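You operate a simulated robot arm through the tools that you are given. There is no shell and no other tool.

Carry out the task below with a simulated robot arm. There is one attempt and no reset: what you move stays moved.

TASK
Stop the fan, squeegee the puddle away, then slide the blue tray over.
Fine: the tray ends where the puddle was; squeegee back. Set down upright: squeegee. What is to be rubbed or washed off counts as gone when no trace of it is left.

It is judged by the outcome, as a careful person would: the job done as asked, and still so three seconds after it is handed in. It fails if anything else is knocked over, pushed out of place, dropped, spilled or broken.

THE ROBOT
A 7-joint arm with a fingered hand, fixed in place. Base frame: the origin is at the foot of the arm, x ahead of it, y to its left, z up; the work surface is at about z = 820. Units: mm, rad, N and s.
Its first joint turns from -2.007 to 2.007 rad. Payload 5 kg.
The TCP is the grasp point between the finger pads, 32 mm short of the fingertips. In the tool frame z runs along the fingers and y along their closing line. The gripper opens to 160 mm. The gripper's body begins 89 mm behind the TCP. The gripper is a hand of 4 fingers: y runs from the thumb to the fingers, the wrist lies at [0, 0, -267] in the tool frame, and closing takes about 1.5 s.
Orientation is that of the tool frame in the base frame, as a unit quaternion [w, x, y, z]. With the fingers straight down and closing along the base's y, the tool's x points along the base's -x, its y along +y and its z along -z.

THE INTERFACE
- The arm moves only by the tool nudge_tool. Its arguments are lists of equal length, an entry for each row: "linear": the shift along the tool's x, y, z in mm, a list of three; "rot": the turn, a rotation vector about the tool's x, y, z in rad, a list of three; "grip": the gripper command, from -1 (shut) to 1 (fully open), values between in proportion. In form: {"linear": [[tx, ty, tz], ...], "rot": [[rx, ry, rz], ...], "grip": [grip, ...]}. A call has 1 to 20 rows; each row shifts and turns the commanded pose from where the row before left it, along the tool's axes as they then stand. Rows are played at 5 a second. More than 50 mm and 0.15 rad between two rows, or a gripper value outside its range, and nothing of the call is played. Where a pose cannot be reached the arm comes as near as it can. A force on the tool above 40 N (or 10 N above the force at the start of the call, whichever is more), or a blocked arm, ends the call early, and 0.2 s more pass. Each finger travels about 45 mm/s and halts on what it meets, pressing with about 27 N; the grip force reading is that of the motor and also rises with nothing between the fingers. The clock runs only during rows and for 0.2 s after the last one: add rows that do not move to give the fingers time. It gives the time, the measured TCP pose, the force on the tool (base axes), the opening and the grip force at its end, in the units of the frame above (readings bear some noise), with the torque about the TCP (base axes, N m) and any sound that the robot's microphone picked up.
- Cameras (640 x 400 px; columns grow to the right, rows downward): "scene" is fixed at [219.6, -654.2, 1599.1]; the picture's right is [0.82, -0.57, 0.00], its down [-0.38, -0.56, -0.74] and it looks along [0.42, 0.61, -0.68] (base axes); focal length 333 px, centre (320, 200). "wrist" rides on the gripper at [80, -4, -114] in the tool frame; the picture's right is [0.05, 1.00, 0.00], its down [-0.82, 0.04, -0.58] and it looks along [-0.58, 0.03, 0.82] (tool axes); focal length 265 px, centre (320, 200). There is no depth. A picture from a camera that has moved, and an enlarged one, comes with that camera's place and axes in the base frame and with its lens. The place of the scene camera against the robot may be out by one fixed shift of up to 12 mm in any direction.
- snapshot(camera): a new picture of that camera. No time passes.
- raise_lower(by): slides the trunk up (or, below 0, down) by that many mm; the arm rides with it, the base frame stays. It gives what a move gives, with no picture.
- grasp_type(shape): the hand has 4 fingers and takes this shape, open, in about a second: jaw (thumb against the fingers, like two jaws); tri (thumb and two fingers); tip (a fingertip pinch); poke (one finger out to press); point (the index stretched); flat (the hand flat); cup (the hand cupped); fist (a fist). The gripper value then closes the fingers along that shape, each until it touches; the sizes above hold for jaw. It gives what a move gives, with no picture.
- close_up(camera, box): a new picture of the part [left, top, right, bottom] of that camera's present view, enlarged. No time passes.
- sign_off(): hands the job in; it is judged then, once.

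Nothing tells you positions but the pictures and the camera data. Unless the task says otherwise, let go and move clear before handing in.

The tools are called after "Call:" as name(argument=value, ...) on one line, values as JSON. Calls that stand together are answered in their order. nudge_tool: Moves the arm, as the interface text tells. Its arguments: {"type":"object","properties":{"linear":{"type":"array"},"rot":{"type":"array"},"grip":{"type":"array"}},"required":["linear","rot","grip"]} The other tools are called the same way: raise_lower (by) slides the trunk up or down; grasp_type (shape) gives the hand a shape; snapshot (camera) takes a picture; close_up (camera, box) takes an enlarged picture of a part of a camera's view; sign_off () hands the job in.

At the start:

```text
time_s: 0.0
tool_pos: [734.6, 59.2, 1182.5]
ee_rot: [0.001, 0.0, 1.0, 0.0]
force: [0.1, -0.1, 0.5]
torque: [0.01, 0.02, 0.0]
width: 159.8
finger_force: 0.0
shape: jaw
trunk travel left (down, up): [-575.0, 415.0]
```

scene: 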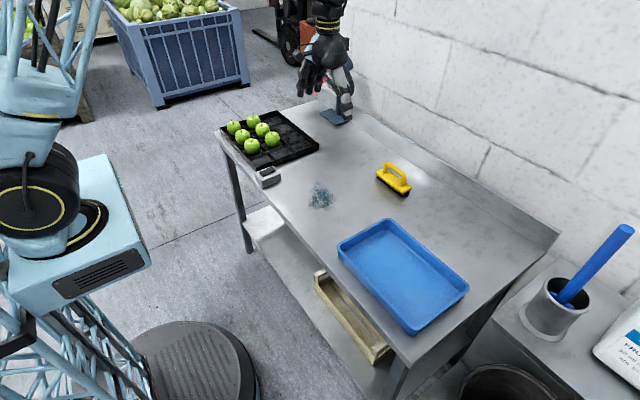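
wrist: 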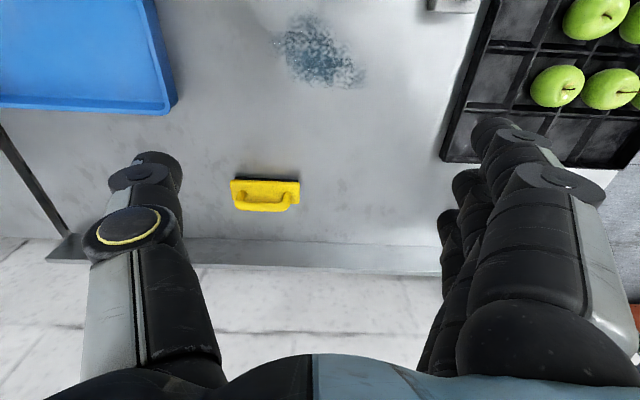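

I see a steel table with an apple crate, a small grey box by it, a puddle, a yellow squeegee/scrubber, a blue tray, and something like a fan partly hidden behind the hand. I'll look closer before moving anything.

Call:
close_up(camera="scene", box=[200, 60, 440, 220])

Call:
close_up(camera="scene", box=[270, 40, 390, 140])

Call:
close_up(camera="wrist", box=[160, 0, 500, 220])

Call:
close_up(camera="scene", box=[230, 150, 310, 200])

```text
2.50 times, centred on (320, 140) of scene
camera zoom: at [219.6, -654.2, 1599.1], right [0.82, -0.57, 0.0], down [-0.38, -0.56, -0.74], along [0.42, 0.61, -0.68], focal length 832 px, centre (320, 350)
```

zoom: 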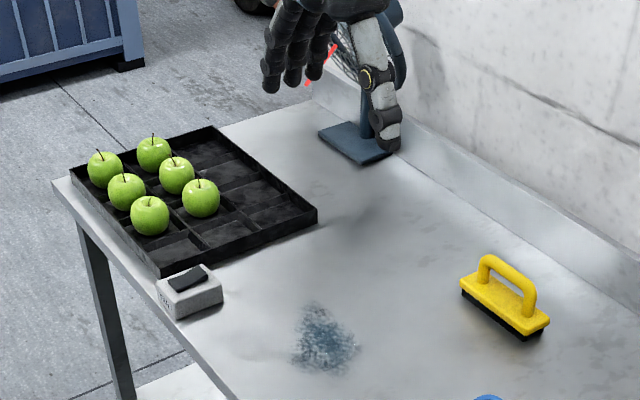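

```text
4.00 times, centred on (330, 90) of scene
camera zoom: at [219.6, -654.2, 1599.1], right [0.82, -0.57, 0.0], down [-0.38, -0.56, -0.74], along [0.42, 0.61, -0.68], focal length 1331 px, centre (280, 640)
```

zoom: 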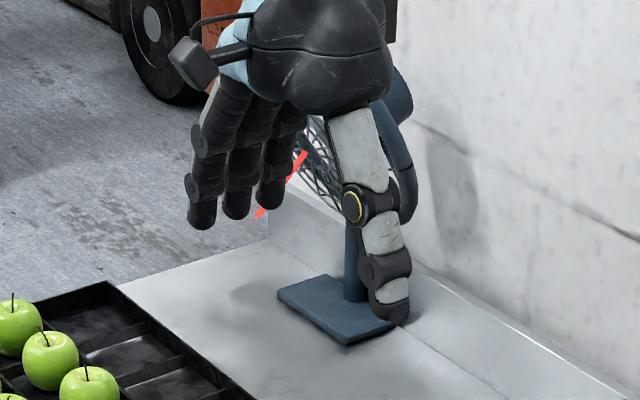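

```text
1.82 times, centred on (330, 110) of wrist
camera zoom: at [653.8, 54.9, 1296.6], right [-0.05, 1.0, 0.0], down [0.82, 0.04, 0.58], along [0.58, 0.03, -0.82], focal length 483 px, centre (302, 364)
```

zoom: 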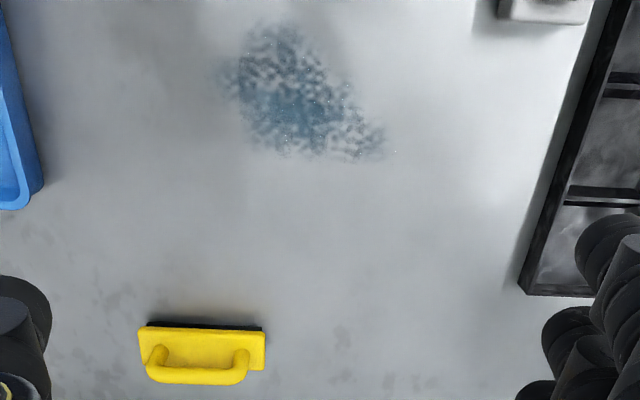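

```text
8.00 times, centred on (270, 175) of scene
camera zoom: at [219.6, -654.2, 1599.1], right [0.82, -0.57, 0.0], down [-0.38, -0.56, -0.74], along [0.42, 0.61, -0.68], focal length 2663 px, centre (720, 400)
```

zoom: 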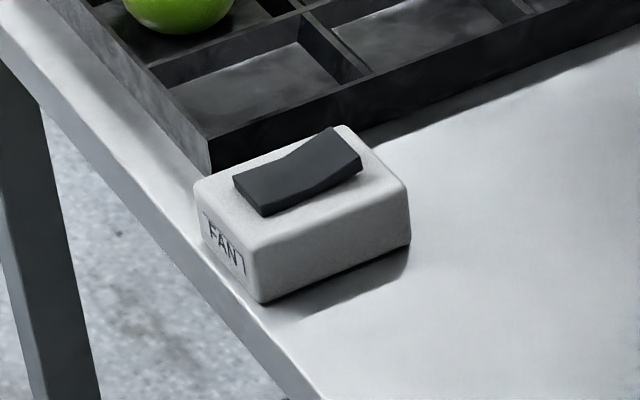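

The switch box labelled FAN sits near (600, 231) by the front edge, with the rocker's far (+x) end raised. The puddle is near (706, 64), the squeegee near (960, -40) and the tray centre near (695, -332). I'll move above the switch, shape the hand to poke and look.

Call:
nudge_tool(linear=[[22.5, 28.5, 5], [22.5, 28.5, 5], [22.5, 28.5, 5], [22.5, 28.5, 5], [22.5, 28.5, 5], [22.5, 28.5, 5]], rot=[[0, 0, 0], [0, 0, 0], [0, 0, 0], [0, 0, 0], [0, 0, 0], [0, 0, 0]], grip=[1, 1, 1, 1, 1, 1])

Call:
grasp_type(shape="poke")

Call:
snapshot(camera="wrist")

Call:
snapshot(camera="scene")

```text
time_s: 1.4
tool_pos: [598.8, 230.9, 1152.3]
ee_rot: [0.0, -0.001, 1.0, 0.001]
force: [0.1, -0.8, 0.3]
torque: [-0.04, 0.04, -0.06]
width: 159.7
finger_force: 0.0
shape: jaw
trunk travel left (down, up): [-575.0, 415.0]
```

```text
time_s: 2.3
tool_pos: [600.9, 230.6, 1151.6]
ee_rot: [0.0, 0.0, 1.0, 0.0]
force: [0.5, 0.5, 0.5]
torque: [0.02, -0.02, 0.01]
width: 0.0
finger_force: 0.1
shape: poke
trunk travel left (down, up): [-575.0, 415.0]
```

```text
taken
camera wrist: at [519.5, 226.0, 1266.6], right [-0.05, 1.0, 0.0], down [0.82, 0.04, 0.58], along [0.58, 0.03, -0.82], focal length 265 px, centre (320, 200)
```

wrist: 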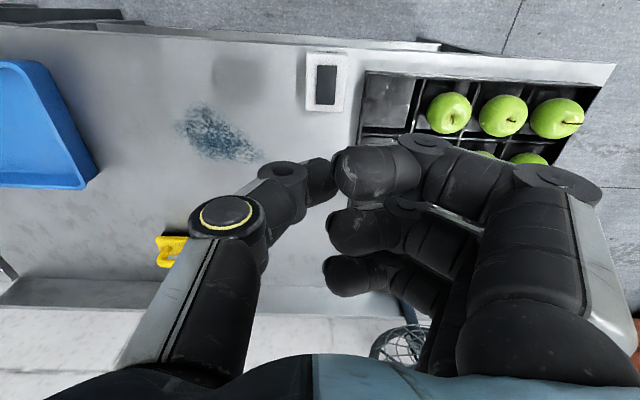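

```text
taken
```

scene: 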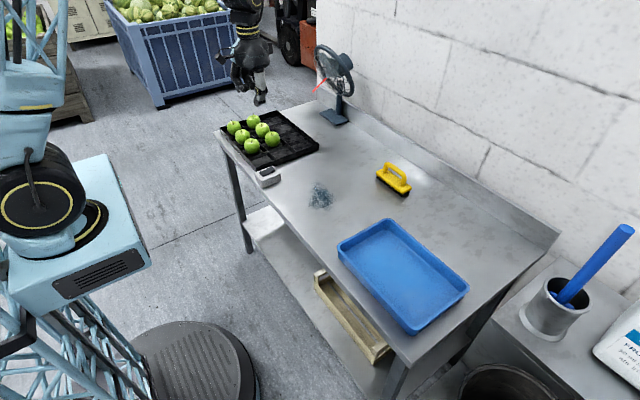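

The hand has taken the poke shape above the switch. I'll look closely at the hand and at the rocker to find which fingertip sticks out.

Call:
close_up(camera="scene", box=[200, 20, 320, 120])

Call:
close_up(camera="wrist", box=[240, 20, 440, 145])

Call:
close_up(camera="wrist", box=[280, 40, 380, 120])

Call:
close_up(camera="scene", box=[290, 30, 380, 130])

```text
4.00 times, centred on (260, 70) of scene
camera zoom: at [219.6, -654.2, 1599.1], right [0.82, -0.57, 0.0], down [-0.38, -0.56, -0.74], along [0.42, 0.61, -0.68], focal length 1331 px, centre (560, 720)
```

zoom: 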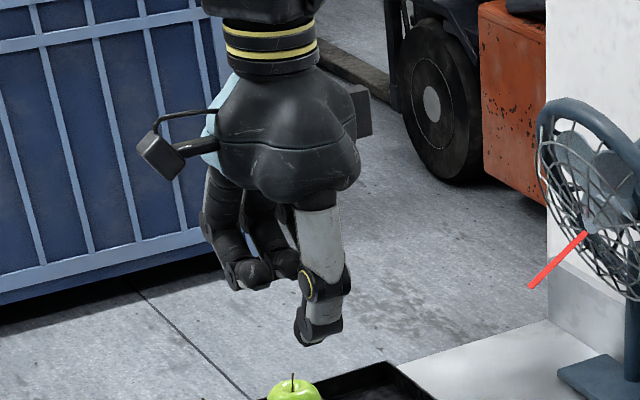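

```text
3.20 times, centred on (340, 82) of wrist
camera zoom: at [519.5, 226.0, 1266.6], right [-0.05, 1.0, 0.0], down [0.82, 0.04, 0.58], along [0.58, 0.03, -0.82], focal length 849 px, centre (256, 576)
```

zoom: 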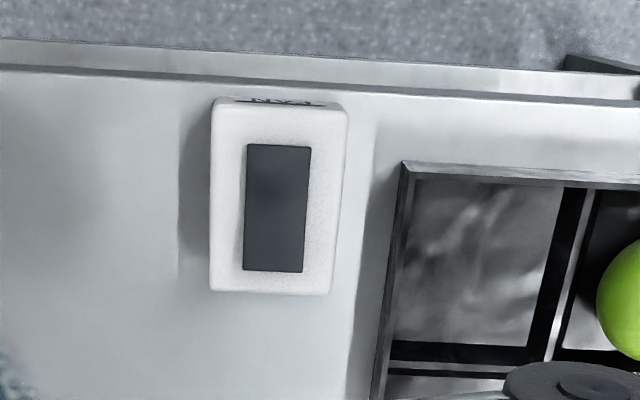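

```text
5.00 times, centred on (330, 80) of wrist
camera zoom: at [519.5, 226.0, 1266.6], right [-0.05, 1.0, 0.0], down [0.82, 0.04, 0.58], along [0.58, 0.03, -0.82], focal length 1327 px, centre (270, 800)
```

zoom: 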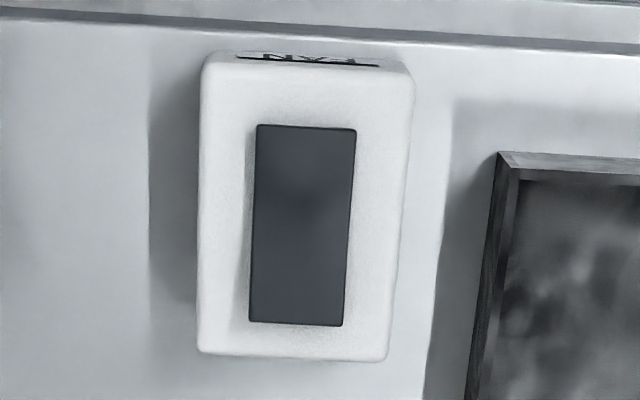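

```text
4.00 times, centred on (335, 80) of scene
camera zoom: at [219.6, -654.2, 1599.1], right [0.82, -0.57, 0.0], down [-0.38, -0.56, -0.74], along [0.42, 0.61, -0.68], focal length 1331 px, centre (260, 680)
```

zoom: 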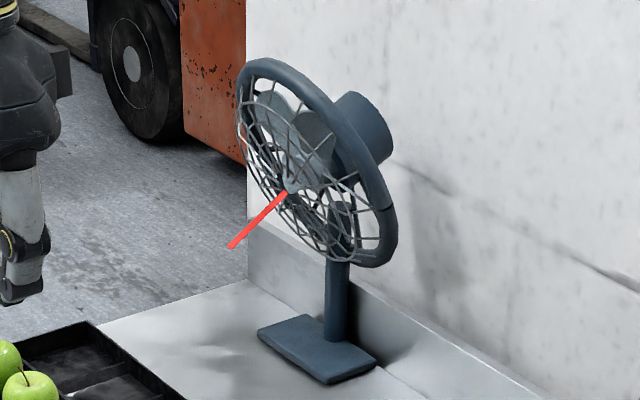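

The red ribbon shows that the fan is blowing, and the rocker is seen from above, its long side along x. The poke shape may not have finished forming, so I'll wait a moment and look again.

Call:
nudge_tool(linear=[[0, 0, 0], [0, 0, 0], [0, 0, 0], [0, 0, 0]], rot=[[0, 0, 0], [0, 0, 0], [0, 0, 0], [0, 0, 0]], grip=[1, 1, 1, 1])

Call:
snapshot(camera="wrist")

Call:
close_up(camera="scene", box=[200, 20, 320, 120])

Call:
grasp_type(shape="point")

Call:
snapshot(camera="wrist")

Call:
close_up(camera="scene", box=[200, 20, 320, 120])

```text
time_s: 3.3
tool_pos: [599.5, 230.1, 1152.3]
ee_rot: [0.0, 0.001, 1.0, 0.0]
force: [-0.3, -0.3, -0.5]
torque: [0.04, 0.04, -0.01]
width: 0.0
finger_force: 0.1
shape: poke
trunk travel left (down, up): [-575.0, 415.0]
```

```text
taken
camera wrist: at [519.4, 226.2, 1266.5], right [-0.05, 1.0, 0.0], down [0.82, 0.04, 0.58], along [0.58, 0.03, -0.82], focal length 265 px, centre (320, 200)
```

wrist: 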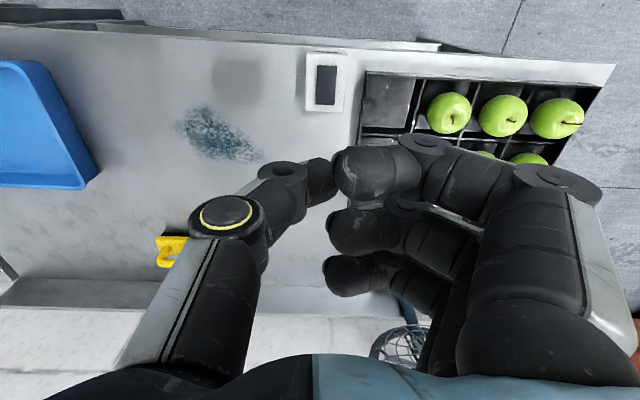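

```text
4.00 times, centred on (260, 70) of scene
camera zoom: at [219.6, -654.2, 1599.1], right [0.82, -0.57, 0.0], down [-0.38, -0.56, -0.74], along [0.42, 0.61, -0.68], focal length 1331 px, centre (560, 720)
```

zoom: 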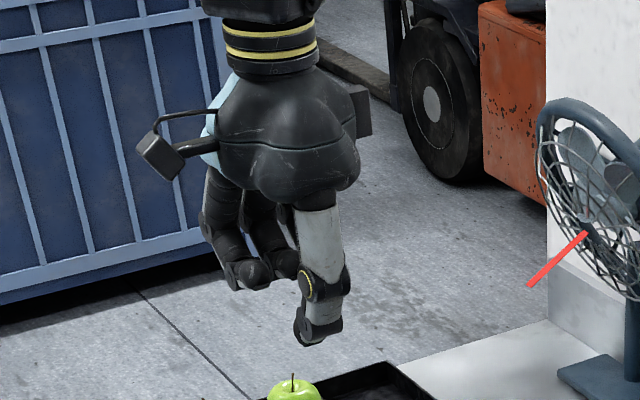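

```text
time_s: 4.2
tool_pos: [600.0, 229.2, 1151.8]
ee_rot: [-0.001, 0.0, 1.0, -0.001]
force: [-0.4, 0.5, 1.0]
torque: [-0.01, 0.0, -0.02]
width: 152.6
finger_force: 0.0
shape: point
trunk travel left (down, up): [-575.0, 415.0]
```

```text
taken
camera wrist: at [519.4, 226.2, 1266.5], right [-0.05, 1.0, 0.0], down [0.82, 0.04, 0.58], along [0.58, 0.03, -0.82], focal length 265 px, centre (320, 200)
```

wrist: 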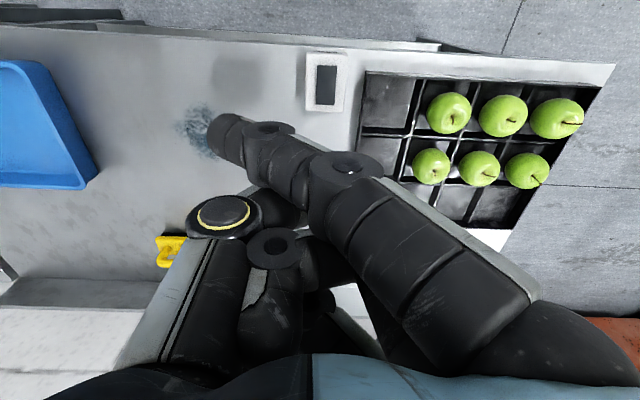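

```text
4.00 times, centred on (260, 70) of scene
camera zoom: at [219.6, -654.2, 1599.1], right [0.82, -0.57, 0.0], down [-0.38, -0.56, -0.74], along [0.42, 0.61, -0.68], focal length 1331 px, centre (560, 720)
```

zoom: 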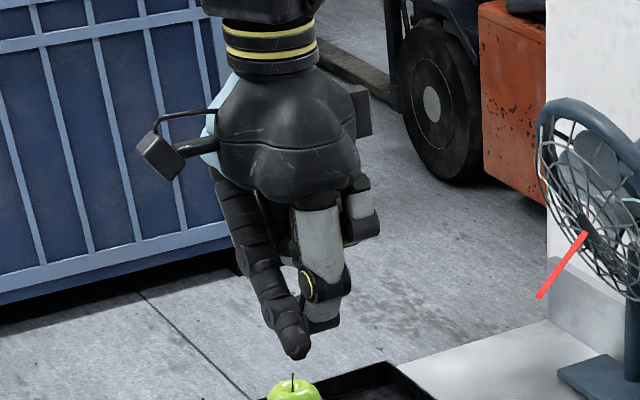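

In the point shape the index slants off to one side, while in poke the thumb tip sits on the tool axis about 33 mm past the TCP and about 50 mm lower than the other fingers. I'll go back to poke and descend toward the raised +x end of the rocker, near (622, 240).

Call:
grasp_type(shape="poke")

Call:
nudge_tool(linear=[[-4, 1.5, 40], [-4, 1.5, 40], [-4, 1.5, 40], [-4, 1.5, 40], [-2, 1, 40], [0, 0, 17], [0, 0, 0]], rot=[[0, 0, 0], [0, 0, 0], [0, 0, 0], [0, 0, 0], [0, 0, 0], [0, 0, 0], [0, 0, 0]], grip=[1, 1, 1, 1, 1, 1, 1])

Call:
snapshot(camera="wrist")

Call:
close_up(camera="scene", box=[230, 120, 310, 200])

```text
time_s: 5.1
tool_pos: [598.8, 231.1, 1150.8]
ee_rot: [-0.001, 0.0, 1.0, 0.0]
force: [-0.1, -0.5, 0.5]
torque: [-0.01, 0.02, 0.02]
width: 0.0
finger_force: 0.1
shape: poke
trunk travel left (down, up): [-575.0, 415.0]
```

```text
time_s: 6.7
tool_pos: [616.0, 237.6, 935.6]
ee_rot: [0.0, -0.001, 1.0, 0.0]
force: [-0.2, 0.1, -0.2]
torque: [0.04, 0.05, 0.0]
width: 0.0
finger_force: 0.1
shape: poke
trunk travel left (down, up): [-575.0, 415.0]
```

```text
taken
camera wrist: at [535.9, 232.6, 1048.5], right [-0.05, 1.0, 0.0], down [0.82, 0.04, 0.58], along [0.58, 0.03, -0.82], focal length 265 px, centre (320, 200)
```

wrist: 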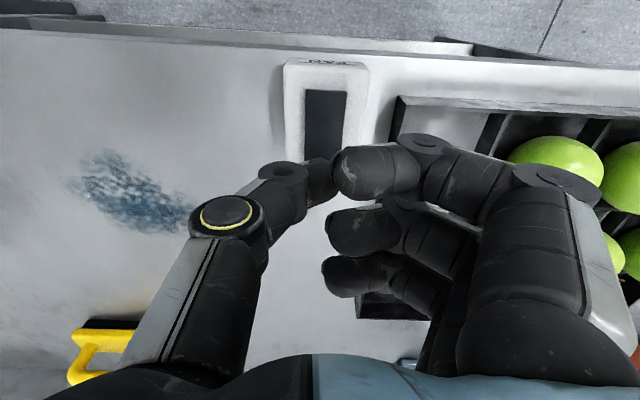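

```text
5.00 times, centred on (270, 160) of scene
camera zoom: at [219.6, -654.2, 1599.1], right [0.82, -0.57, 0.0], down [-0.38, -0.56, -0.74], along [0.42, 0.61, -0.68], focal length 1664 px, centre (570, 400)
```

zoom: 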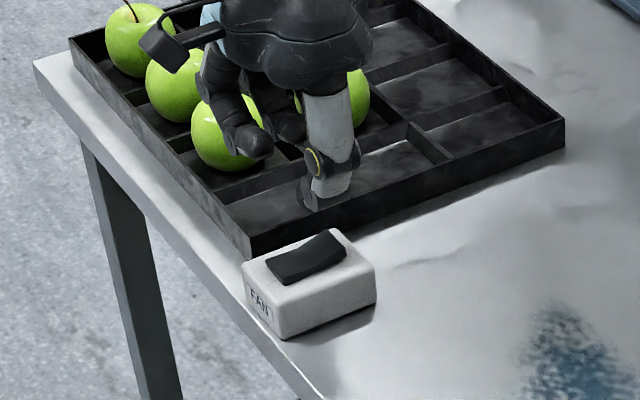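

The thumb tip is over the raised end of the rocker, about 35–40 mm above it. I'll descend in small steps and watch for force or a click.

Call:
nudge_tool(linear=[[0, 0, 8], [0, 0, 8], [0, 0, 5], [0, 0, 4], [0, 0, 4], [0, 0, 3], [0, 0, 3], [0, 0, 0]], rot=[[0, 0, 0], [0, 0, 0], [0, 0, 0], [0, 0, 0], [0, 0, 0], [0, 0, 0], [0, 0, 0], [0, 0, 0]], grip=[1, 1, 1, 1, 1, 1, 1, 1])

Call:
close_up(camera="scene", box=[240, 140, 300, 200])

Call:
close_up(camera="scene", box=[290, 30, 380, 130])

```text
time_s: 8.5
tool_pos: [617.4, 238.4, 901.0]
ee_rot: [0.0, 0.0, 1.0, 0.0]
force: [-0.1, -1.0, 1.7]
torque: [0.01, 0.0, 0.01]
width: 0.2
finger_force: 0.1
shape: poke
trunk travel left (down, up): [-575.0, 415.0]
```

```text
6.67 times, centred on (270, 170) of scene
camera zoom: at [219.6, -654.2, 1599.1], right [0.82, -0.57, 0.0], down [-0.38, -0.56, -0.74], along [0.42, 0.61, -0.68], focal length 2219 px, centre (653, 400)
```

zoom: 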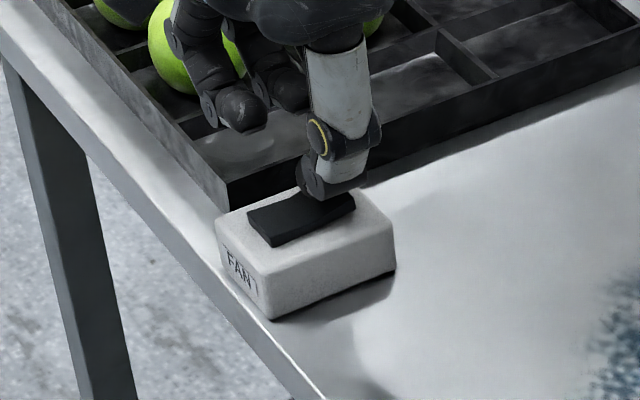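

```text
4.00 times, centred on (335, 80) of scene
camera zoom: at [219.6, -654.2, 1599.1], right [0.82, -0.57, 0.0], down [-0.38, -0.56, -0.74], along [0.42, 0.61, -0.68], focal length 1331 px, centre (260, 680)
```

zoom: 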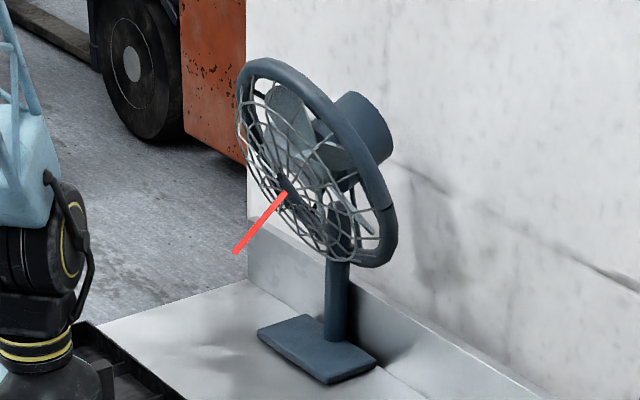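

The tip is just touching the rocker with about 1–2 N. I'll press further down in small steps.

Call:
nudge_tool(linear=[[0, 0, 3], [0, 0, 3], [0, 0, 3], [0, 0, 2], [0, 0, 0]], rot=[[0, 0, 0], [0, 0, 0], [0, 0, 0], [0, 0, 0], [0, 0, 0]], grip=[1, 1, 1, 1, 1])

Call:
close_up(camera="scene", box=[240, 140, 300, 200])

Call:
close_up(camera="scene", box=[290, 30, 380, 130])

```text
time_s: 9.4
tool_pos: [620.1, 237.9, 895.1]
ee_rot: [0.004, 0.002, 1.0, 0.0]
force: [1.7, -5.4, 25.0]
torque: [0.0, 0.13, 0.03]
width: 0.0
finger_force: 0.2
shape: poke
trunk travel left (down, up): [-575.0, 415.0]
stopped in row 4: the force on the tool passed its limit at 41 N (the readings are from after the stop); the commanded pose is now the measured one
```

```text
6.67 times, centred on (270, 170) of scene
camera zoom: at [219.6, -654.2, 1599.1], right [0.82, -0.57, 0.0], down [-0.38, -0.56, -0.74], along [0.42, 0.61, -0.68], focal length 2219 px, centre (653, 400)
```

zoom: 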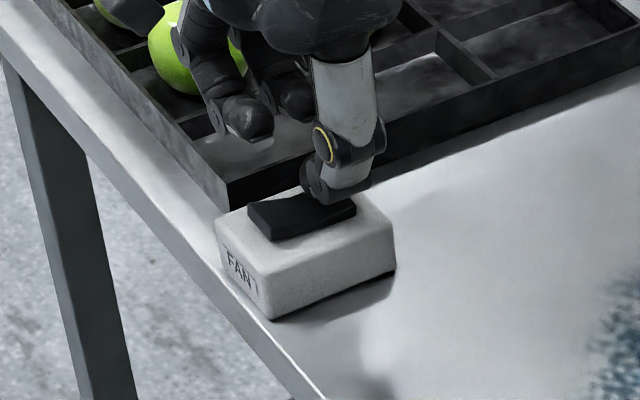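

```text
4.00 times, centred on (335, 80) of scene
camera zoom: at [219.6, -654.2, 1599.1], right [0.82, -0.57, 0.0], down [-0.38, -0.56, -0.74], along [0.42, 0.61, -0.68], focal length 1331 px, centre (260, 680)
```

zoom: 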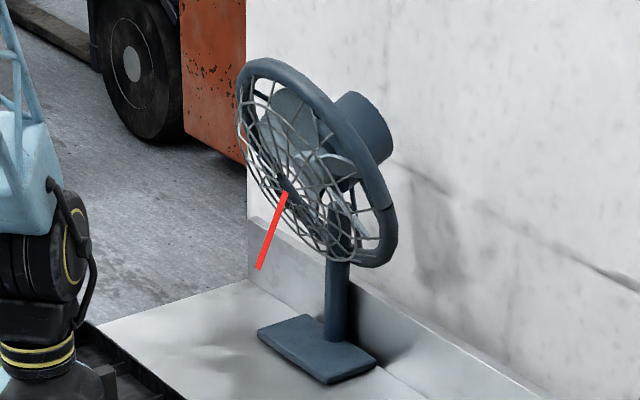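

The rocker has tipped over and the ribbon is dropping, so the fan is winding down. I'll lift straight up, wait a little and check the fan and switch.

Call:
nudge_tool(linear=[[0, 0, -10], [0, 0, -20], [0, 0, -40], [0, 0, -40], [0, 0, -40], [0, 0, 0], [0, 0, 0], [0, 0, 0], [0, 0, 0]], rot=[[0, 0, 0], [0, 0, 0], [0, 0, 0], [0, 0, 0], [0, 0, 0], [0, 0, 0], [0, 0, 0], [0, 0, 0], [0, 0, 0]], grip=[1, 1, 1, 1, 1, 1, 1, 1, 1])

Call:
close_up(camera="scene", box=[240, 140, 300, 200])

Call:
close_up(camera="scene", box=[290, 30, 380, 130])

Call:
snapshot(camera="wrist")

```text
time_s: 11.4
tool_pos: [619.2, 237.6, 1042.2]
ee_rot: [0.001, 0.001, 1.0, 0.0]
force: [0.4, 0.7, 0.3]
torque: [0.0, -0.02, 0.01]
width: 0.1
finger_force: 0.0
shape: poke
trunk travel left (down, up): [-575.0, 415.0]
```

```text
6.67 times, centred on (270, 170) of scene
camera zoom: at [219.6, -654.2, 1599.1], right [0.82, -0.57, 0.0], down [-0.38, -0.56, -0.74], along [0.42, 0.61, -0.68], focal length 2219 px, centre (653, 400)
```

zoom: 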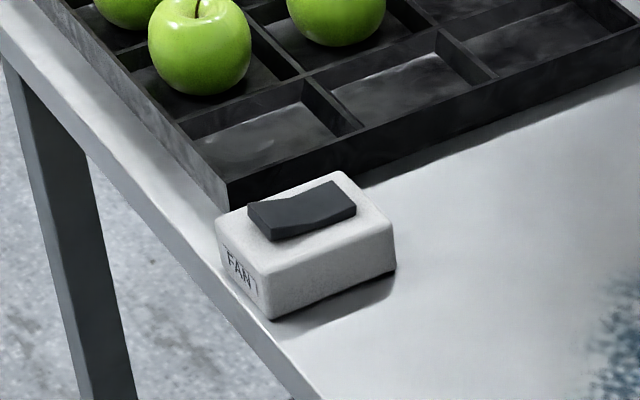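

```text
4.00 times, centred on (335, 80) of scene
camera zoom: at [219.6, -654.2, 1599.1], right [0.82, -0.57, 0.0], down [-0.38, -0.56, -0.74], along [0.42, 0.61, -0.68], focal length 1331 px, centre (260, 680)
```

zoom: 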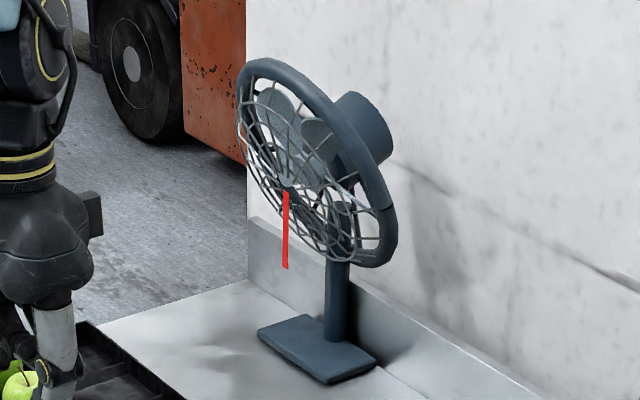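

```text
taken
camera wrist: at [538.2, 232.7, 1156.5], right [-0.05, 1.0, 0.0], down [0.81, 0.04, 0.58], along [0.58, 0.03, -0.81], focal length 265 px, centre (320, 200)
```

wrist: 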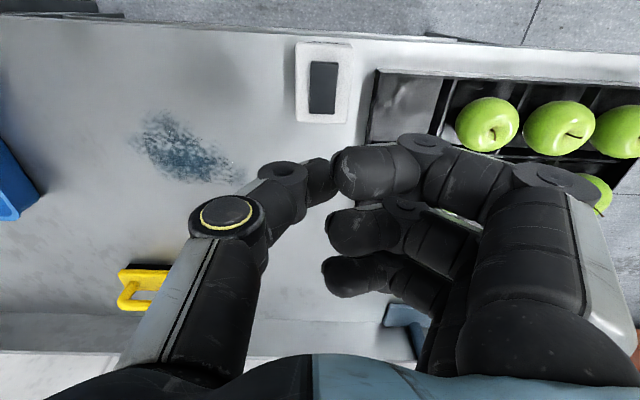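

The fan has stopped: its ribbon hangs straight down and the rocker is tipped the other way. Next I'll open the hand to jaw and move nearer the squeegee to measure it.

Call:
grasp_type(shape="jaw")

Call:
nudge_tool(linear=[[-26, -34.5, 0], [-26, -34.5, 0], [-26, -34.5, 0], [-26, -34.5, 0], [-26, -34.5, 0], [-26, -34.5, 0], [-26, -34.5, 0], [-26, -34.5, 0], [0, 0, 0]], rot=[[0, 0, 0], [0, 0, 0], [0, 0, 0], [0, 0, 0], [0, 0, 0], [0, 0, 0], [0, 0, 0], [0, 0, 0], [0, 0, 0]], grip=[1, 1, 1, 1, 1, 1, 1, 1, 1])

Call:
snapshot(camera="wrist")

Call:
close_up(camera="wrist", box=[220, 120, 420, 245])

Call:
close_up(camera="scene", box=[350, 140, 440, 220])

```text
time_s: 12.3
tool_pos: [618.7, 237.9, 1041.8]
ee_rot: [0.002, 0.0, 1.0, 0.0]
force: [-0.3, -0.8, -0.8]
torque: [0.02, -0.01, -0.05]
width: 159.9
finger_force: 0.0
shape: jaw
trunk travel left (down, up): [-575.0, 415.0]
```

```text
time_s: 14.3
tool_pos: [826.5, -40.2, 1041.8]
ee_rot: [0.003, 0.001, 1.0, 0.0]
force: [0.3, -0.3, 0.3]
torque: [-0.01, 0.0, 0.01]
width: 159.9
finger_force: 0.0
shape: jaw
trunk travel left (down, up): [-575.0, 415.0]
```

```text
taken
camera wrist: at [746.1, -44.7, 1156.3], right [-0.05, 1.0, 0.0], down [0.81, 0.04, 0.58], along [0.58, 0.03, -0.81], focal length 265 px, centre (320, 200)
```

wrist: 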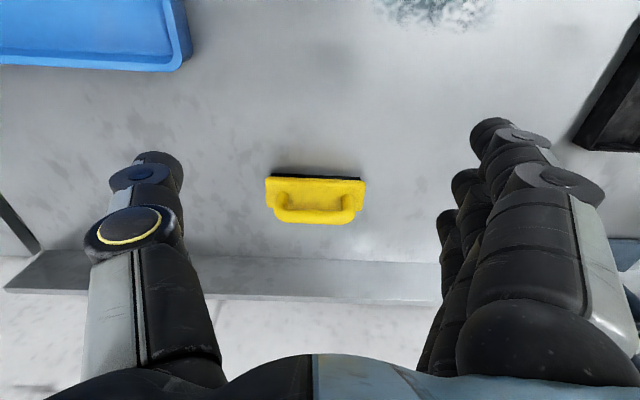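

```text
3.20 times, centred on (320, 182) of wrist
camera zoom: at [746.1, -44.7, 1156.3], right [-0.05, 1.0, 0.0], down [0.81, 0.04, 0.58], along [0.58, 0.03, -0.81], focal length 849 px, centre (320, 256)
```

zoom: 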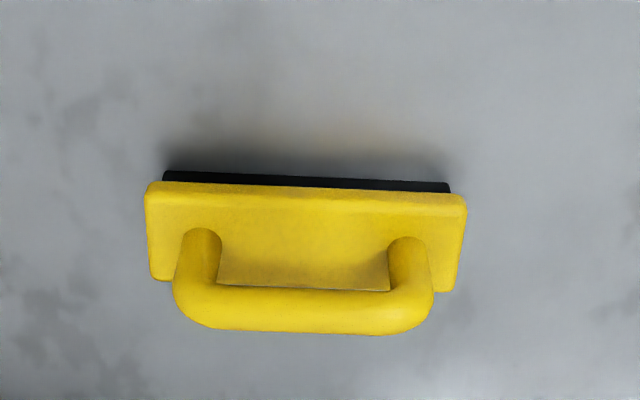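

```text
5.00 times, centred on (395, 180) of scene
camera zoom: at [219.6, -654.2, 1599.1], right [0.82, -0.57, 0.0], down [-0.38, -0.56, -0.74], along [0.42, 0.61, -0.68], focal length 1664 px, centre (-55, 300)
```

zoom: 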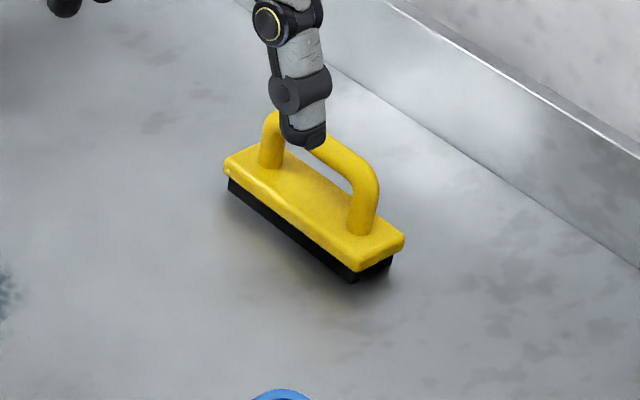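

The squeegee lies square to the axes, centred near (956, -40), with its handle bar along y at about z = 898. I'll turn the hand 90° so that the fingers close across the bar, then check the pose.

Call:
nudge_tool(linear=[[0, 0, 0], [0, 0, 0], [0, 0, 0], [0, 0, 0], [0, 0, 0], [0, 0, 0], [0, 0, 0], [0, 0, 0], [0, 0, 0], [0, 0, 0], [0, 0, 0], [0, 0, 0]], rot=[[0, 0, 0.1428], [0, 0, 0.1428], [0, 0, 0.1428], [0, 0, 0.1428], [0, 0, 0.1428], [0, 0, 0.1428], [0, 0, 0.1428], [0, 0, 0.1428], [0, 0, 0.1428], [0, 0, 0.1428], [0, 0, 0.1428], [0, 0, 0]], grip=[1, 1, 1, 1, 1, 1, 1, 1, 1, 1, 1, 1])

Call:
snapshot(camera="wrist")

```text
time_s: 16.9
tool_pos: [826.5, -39.6, 1044.2]
ee_rot: [0.001, 0.709, 0.705, 0.002]
force: [-1.3, -0.8, -0.3]
torque: [-0.04, -0.01, -0.02]
width: 159.9
finger_force: 0.0
shape: jaw
trunk travel left (down, up): [-575.0, 415.0]
```

```text
taken
camera wrist: at [821.8, 40.5, 1157.4], right [1.0, 0.05, 0.0], down [0.04, -0.82, 0.58], along [0.03, -0.58, -0.82], focal length 265 px, centre (320, 200)
```

wrist: 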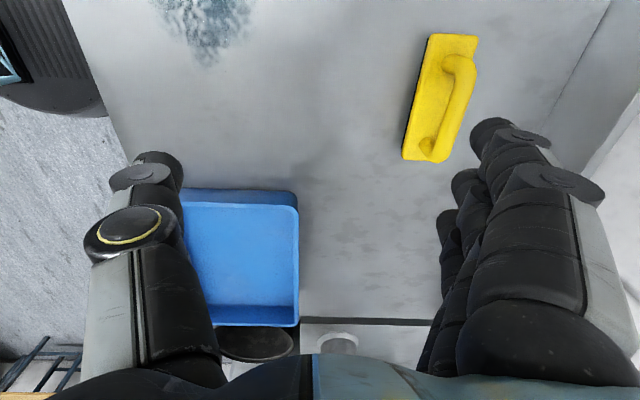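

The hand is turned with the thumb on the -x side. I'll move over the handle and lower to just above it, then check alignment.

Call:
nudge_tool(linear=[[0, 32.4, 0], [0, 32.4, 0], [0, 32.4, 0], [0, 32.3, 0], [0, 0, 30], [0, 0, 30], [0, 0, 14], [0, 0, 0]], rot=[[0, 0, 0], [0, 0, 0], [0, 0, 0], [0, 0, 0], [0, 0, 0], [0, 0, 0], [0, 0, 0], [0, 0, 0]], grip=[1, 1, 1, 1, 1, 1, 1, 1])

Call:
snapshot(camera="wrist")

Call:
close_up(camera="scene", box=[350, 110, 450, 210])

```text
time_s: 18.7
tool_pos: [954.7, -40.6, 970.9]
ee_rot: [0.002, 0.707, 0.707, 0.001]
force: [0.8, 0.5, -0.9]
torque: [-0.02, -0.02, -0.01]
width: 159.9
finger_force: 0.0
shape: jaw
trunk travel left (down, up): [-575.0, 415.0]
```

```text
taken
camera wrist: at [950.8, 39.3, 1083.9], right [1.0, 0.05, 0.0], down [0.04, -0.82, 0.58], along [0.03, -0.58, -0.82], focal length 265 px, centre (320, 200)
```

wrist: 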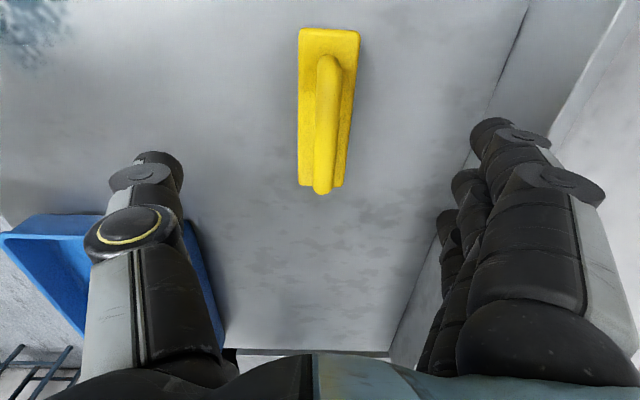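

```text
4.00 times, centred on (400, 160) of scene
camera zoom: at [219.6, -654.2, 1599.1], right [0.82, -0.57, 0.0], down [-0.38, -0.56, -0.74], along [0.42, 0.61, -0.68], focal length 1331 px, centre (0, 360)
```

zoom: 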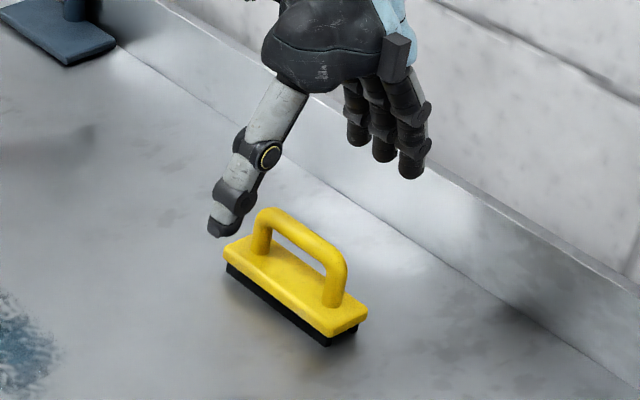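

The bar sits at x ≈ 958, nearly centred between thumb and fingers. I'll lower until the bar is at the grasp point and then close.

Call:
nudge_tool(linear=[[0, 3, 20], [0, 0, 20], [0, 0, 20], [0, 0, 13], [0, 0, 0], [0, 0, 0]], rot=[[0, 0, 0], [0, 0, 0], [0, 0, 0], [0, 0, 0], [0, 0, 0], [0, 0, 0]], grip=[1, 1, 1, 1, 1, 1])

Call:
snapshot(camera="wrist")

Call:
close_up(camera="scene", box=[350, 110, 450, 210])

```text
time_s: 20.1
tool_pos: [958.2, -39.4, 896.8]
ee_rot: [0.001, 0.707, 0.707, 0.001]
force: [0.4, 0.1, 0.1]
torque: [0.0, -0.02, 0.02]
width: 160.1
finger_force: 0.2
shape: jaw
trunk travel left (down, up): [-575.0, 415.0]
```

```text
taken
camera wrist: at [954.2, 40.2, 1010.8], right [1.0, 0.05, 0.0], down [0.04, -0.82, 0.58], along [0.03, -0.58, -0.82], focal length 265 px, centre (320, 200)
```

wrist: 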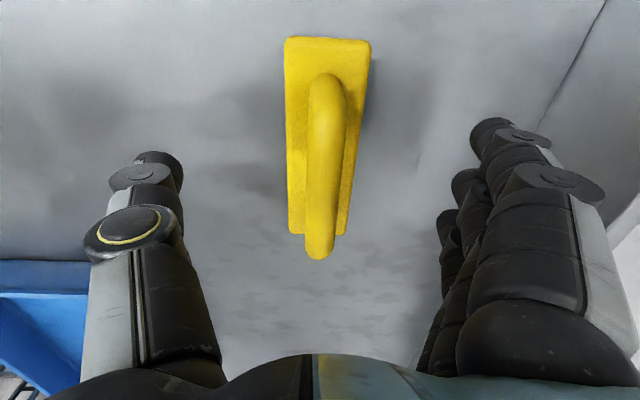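

```text
4.00 times, centred on (400, 160) of scene
camera zoom: at [219.6, -654.2, 1599.1], right [0.82, -0.57, 0.0], down [-0.38, -0.56, -0.74], along [0.42, 0.61, -0.68], focal length 1331 px, centre (0, 360)
```

zoom: 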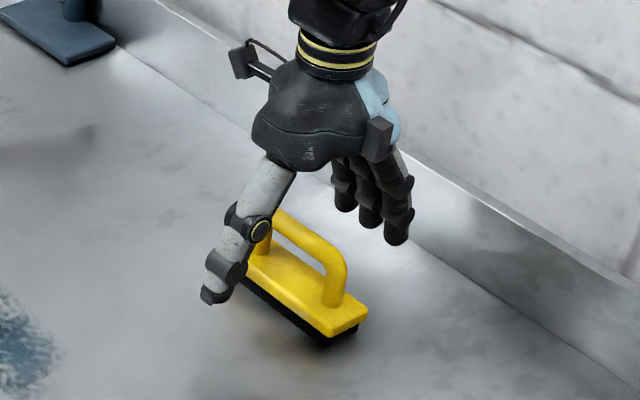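

The bar is centred at the grasp point. Closing the fingers now.

Call:
nudge_tool(linear=[[0, 0, 0], [0, 0, 0], [0, 0, 0], [0, 0, 0], [0, 0, 0], [0, 0, 0], [0, 0, 0], [0, 0, 0], [0, 0, 0], [0, 0, 0], [0, 0, 0], [0, 0, 0]], rot=[[0, 0, 0], [0, 0, 0], [0, 0, 0], [0, 0, 0], [0, 0, 0], [0, 0, 0], [0, 0, 0], [0, 0, 0], [0, 0, 0], [0, 0, 0], [0, 0, 0], [0, 0, 0]], grip=[-1, -1, -1, -1, -1, -1, -1, -1, -1, -1, -1, -1])

Call:
snapshot(camera="wrist")

Call:
close_up(camera="scene", box=[350, 110, 450, 210])

```text
time_s: 22.7
tool_pos: [959.0, -40.5, 896.5]
ee_rot: [0.001, 0.707, 0.707, 0.001]
force: [-0.7, -0.6, -1.9]
torque: [0.01, -0.04, 0.02]
width: 0.0
finger_force: 26.9
shape: jaw
trunk travel left (down, up): [-575.0, 415.0]
```

```text
taken
camera wrist: at [954.2, 40.2, 1010.6], right [1.0, 0.05, 0.0], down [0.04, -0.82, 0.58], along [0.03, -0.58, -0.82], focal length 265 px, centre (320, 200)
```

wrist: 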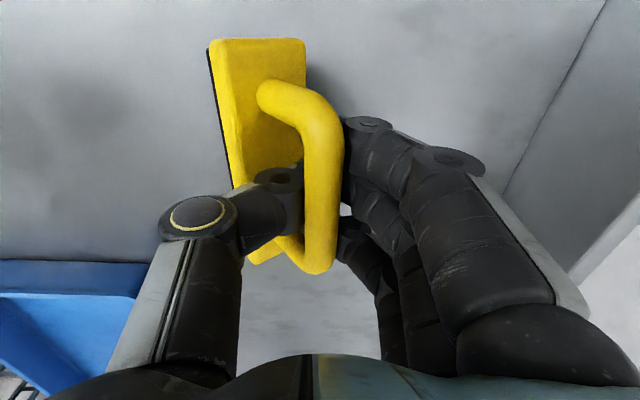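

```text
4.00 times, centred on (400, 160) of scene
camera zoom: at [219.6, -654.2, 1599.1], right [0.82, -0.57, 0.0], down [-0.38, -0.56, -0.74], along [0.42, 0.61, -0.68], focal length 1331 px, centre (0, 360)
```

zoom: 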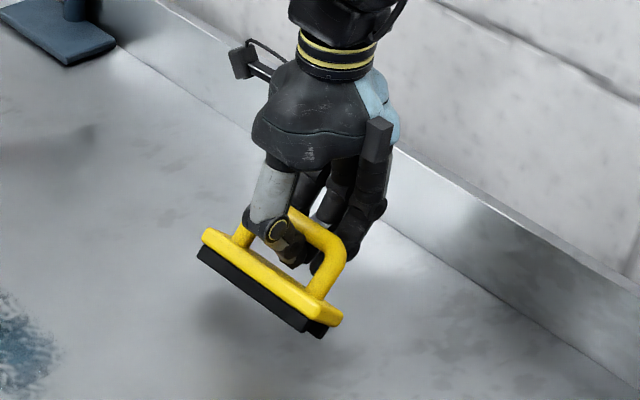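

The fingers closed under the bar and tipped the squeegee instead of pinching it squarely. I'll look closely before deciding how to re-grip.

Call:
close_up(camera="scene", box=[370, 140, 430, 200])

Call:
close_up(camera="wrist", box=[200, 20, 400, 300])

```text
6.67 times, centred on (400, 170) of scene
camera zoom: at [219.6, -654.2, 1599.1], right [0.82, -0.57, 0.0], down [-0.38, -0.56, -0.74], along [0.42, 0.61, -0.68], focal length 2219 px, centre (-213, 400)
```

zoom: 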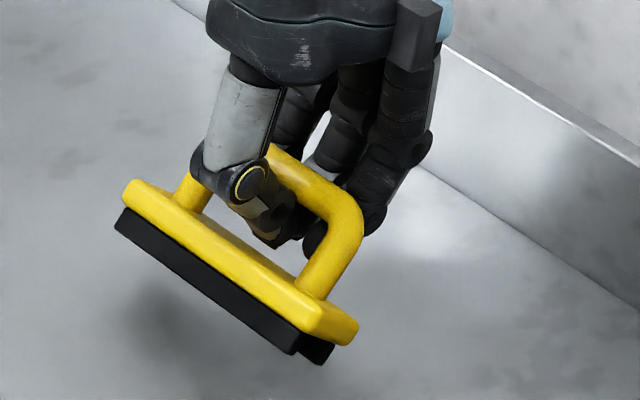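

```text
1.43 times, centred on (300, 160) of wrist
camera zoom: at [954.2, 40.2, 1010.6], right [1.0, 0.05, 0.0], down [0.04, -0.82, 0.58], along [0.03, -0.58, -0.82], focal length 379 px, centre (349, 257)
```

zoom: 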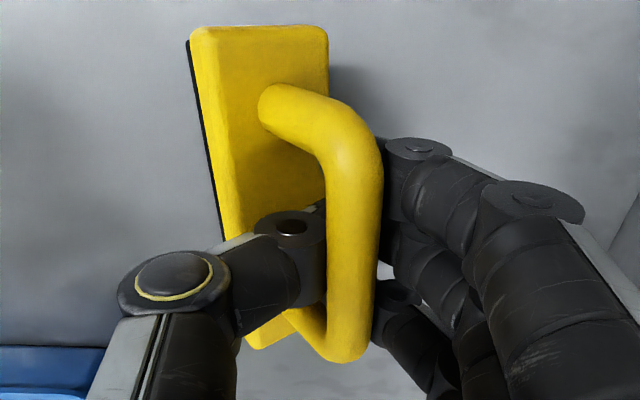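

The thumb hooked beneath the bar and the squeegee is tilted, probably just off the table. I'll open slowly so that it settles back flat, and watch it.

Call:
nudge_tool(linear=[[0, 0, 0], [0, 0, 0], [0, 0, 0], [0, 0, 0], [0, 0, 0], [0, 0, 0]], rot=[[0, 0, 0], [0, 0, 0], [0, 0, 0], [0, 0, 0], [0, 0, 0], [0, 0, 0]], grip=[-0.9, -0.8, -0.75, -0.7, -0.7, -0.7])

Call:
snapshot(camera="wrist")

Call:
close_up(camera="scene", box=[370, 140, 430, 200])

```text
time_s: 24.1
tool_pos: [958.8, -40.5, 896.9]
ee_rot: [0.002, 0.708, 0.707, 0.002]
force: [0.1, -1.7, -0.1]
torque: [0.01, 0.0, 0.06]
width: 23.3
finger_force: 0.1
shape: jaw
trunk travel left (down, up): [-575.0, 415.0]
```

```text
taken
camera wrist: at [954.2, 40.2, 1010.8], right [1.0, 0.05, 0.0], down [0.04, -0.82, 0.58], along [0.03, -0.58, -0.82], focal length 265 px, centre (320, 200)
```

wrist: 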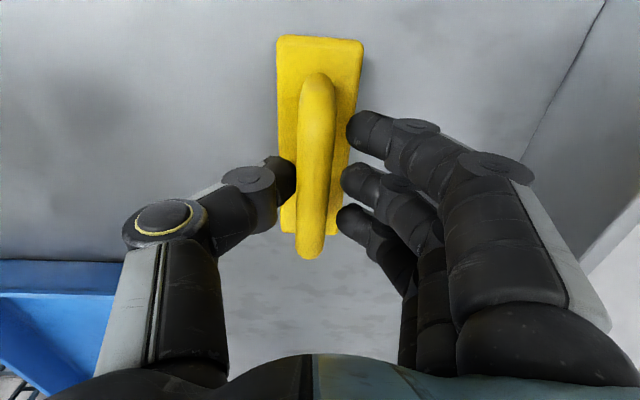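

```text
6.67 times, centred on (400, 170) of scene
camera zoom: at [219.6, -654.2, 1599.1], right [0.82, -0.57, 0.0], down [-0.38, -0.56, -0.74], along [0.42, 0.61, -0.68], focal length 2219 px, centre (-213, 400)
```

zoom: 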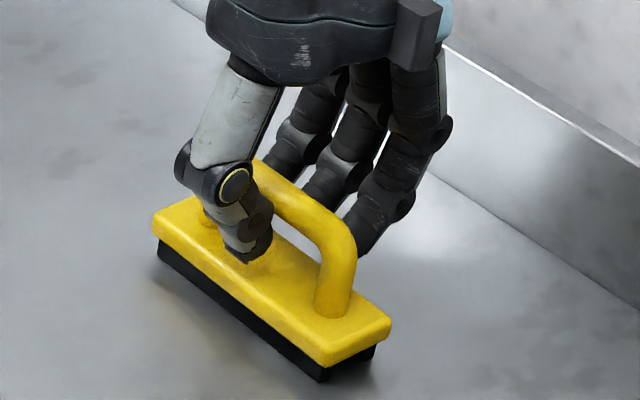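

The squeegee is flat again, with the bar between thumb and fingers. I'll raise the hand 12 mm so that the pads meet the bar from the side, then close only to about bar width.

Call:
nudge_tool(linear=[[0, 0, -6], [0, 0, -6], [0, 0, 0], [0, 0, 0], [0, 0, 0], [0, 0, 0], [0, 0, 0]], rot=[[0, 0, 0], [0, 0, 0], [0, 0, 0], [0, 0, 0], [0, 0, 0], [0, 0, 0], [0, 0, 0]], grip=[-0.7, -0.7, -0.75, -0.78, -0.8, -0.82, -0.82])

Call:
snapshot(camera="wrist")

Call:
close_up(camera="scene", box=[370, 140, 430, 200])

```text
time_s: 25.7
tool_pos: [959.1, -39.1, 909.2]
ee_rot: [0.001, 0.708, 0.706, 0.001]
force: [0.7, 0.5, -1.6]
torque: [0.02, -0.03, 0.02]
width: 11.3
finger_force: 27.1
shape: jaw
trunk travel left (down, up): [-575.0, 415.0]
```

```text
taken
camera wrist: at [954.3, 40.2, 1022.6], right [1.0, 0.05, 0.0], down [0.04, -0.82, 0.58], along [0.03, -0.58, -0.82], focal length 265 px, centre (320, 200)
```

wrist: 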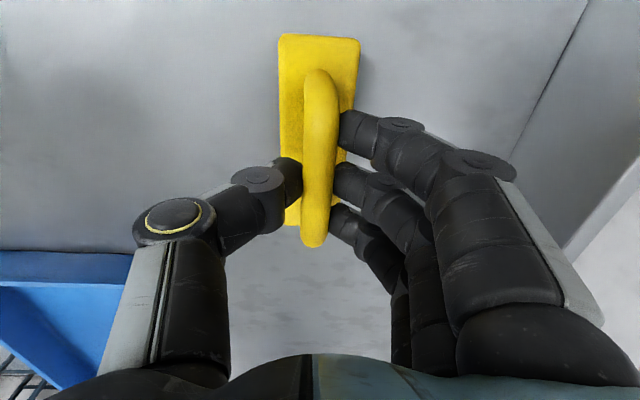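

```text
6.67 times, centred on (400, 170) of scene
camera zoom: at [219.6, -654.2, 1599.1], right [0.82, -0.57, 0.0], down [-0.38, -0.56, -0.74], along [0.42, 0.61, -0.68], focal length 2219 px, centre (-213, 400)
```

zoom: 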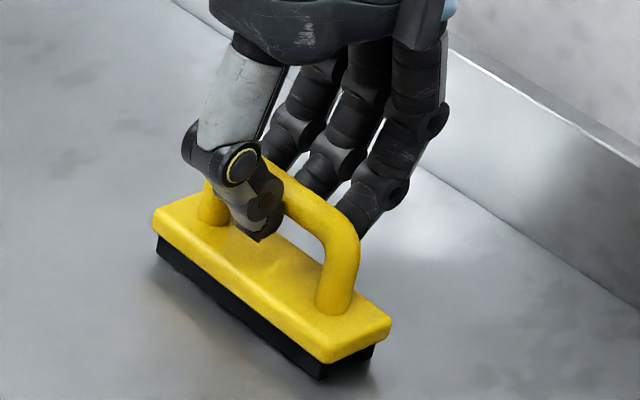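

The squeegee stays flat and the fingers now press the bar with about 27 N. It has shifted only about 4–5 mm toward -x, which I'll undo when returning it. Lifting gently to test the hold.

Call:
nudge_tool(linear=[[0, 0, -5], [0, 0, -10], [0, 0, -15], [0, 0, -20], [0, 0, 0], [0, 0, 0]], rot=[[0, 0, 0], [0, 0, 0], [0, 0, 0], [0, 0, 0], [0, 0, 0], [0, 0, 0]], grip=[-0.82, -0.82, -0.82, -0.82, -0.82, -0.82])

Call:
snapshot(camera="wrist")

Call:
close_up(camera="scene", box=[370, 130, 430, 190])

```text
time_s: 27.1
tool_pos: [958.7, -38.7, 959.4]
ee_rot: [0.002, 0.708, 0.706, 0.002]
force: [-0.2, 0.0, -2.5]
torque: [-0.02, 0.0, -0.02]
width: 11.6
finger_force: 26.9
shape: jaw
trunk travel left (down, up): [-575.0, 415.0]
```

```text
taken
camera wrist: at [955.0, 40.4, 1073.1], right [1.0, 0.05, 0.0], down [0.04, -0.82, 0.58], along [0.03, -0.58, -0.82], focal length 265 px, centre (320, 200)
```

wrist: 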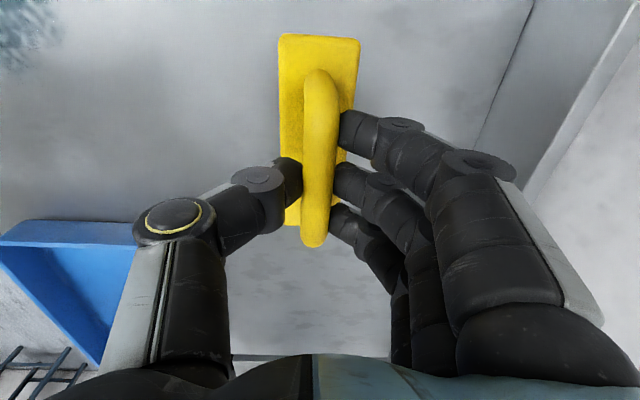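

```text
6.67 times, centred on (400, 160) of scene
camera zoom: at [219.6, -654.2, 1599.1], right [0.82, -0.57, 0.0], down [-0.38, -0.56, -0.74], along [0.42, 0.61, -0.68], focal length 2219 px, centre (-213, 467)
```

zoom: 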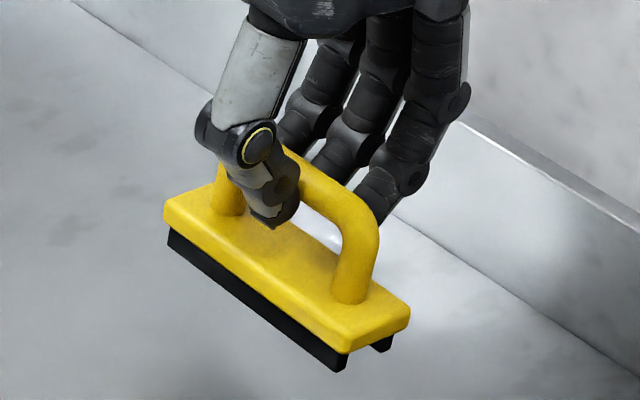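

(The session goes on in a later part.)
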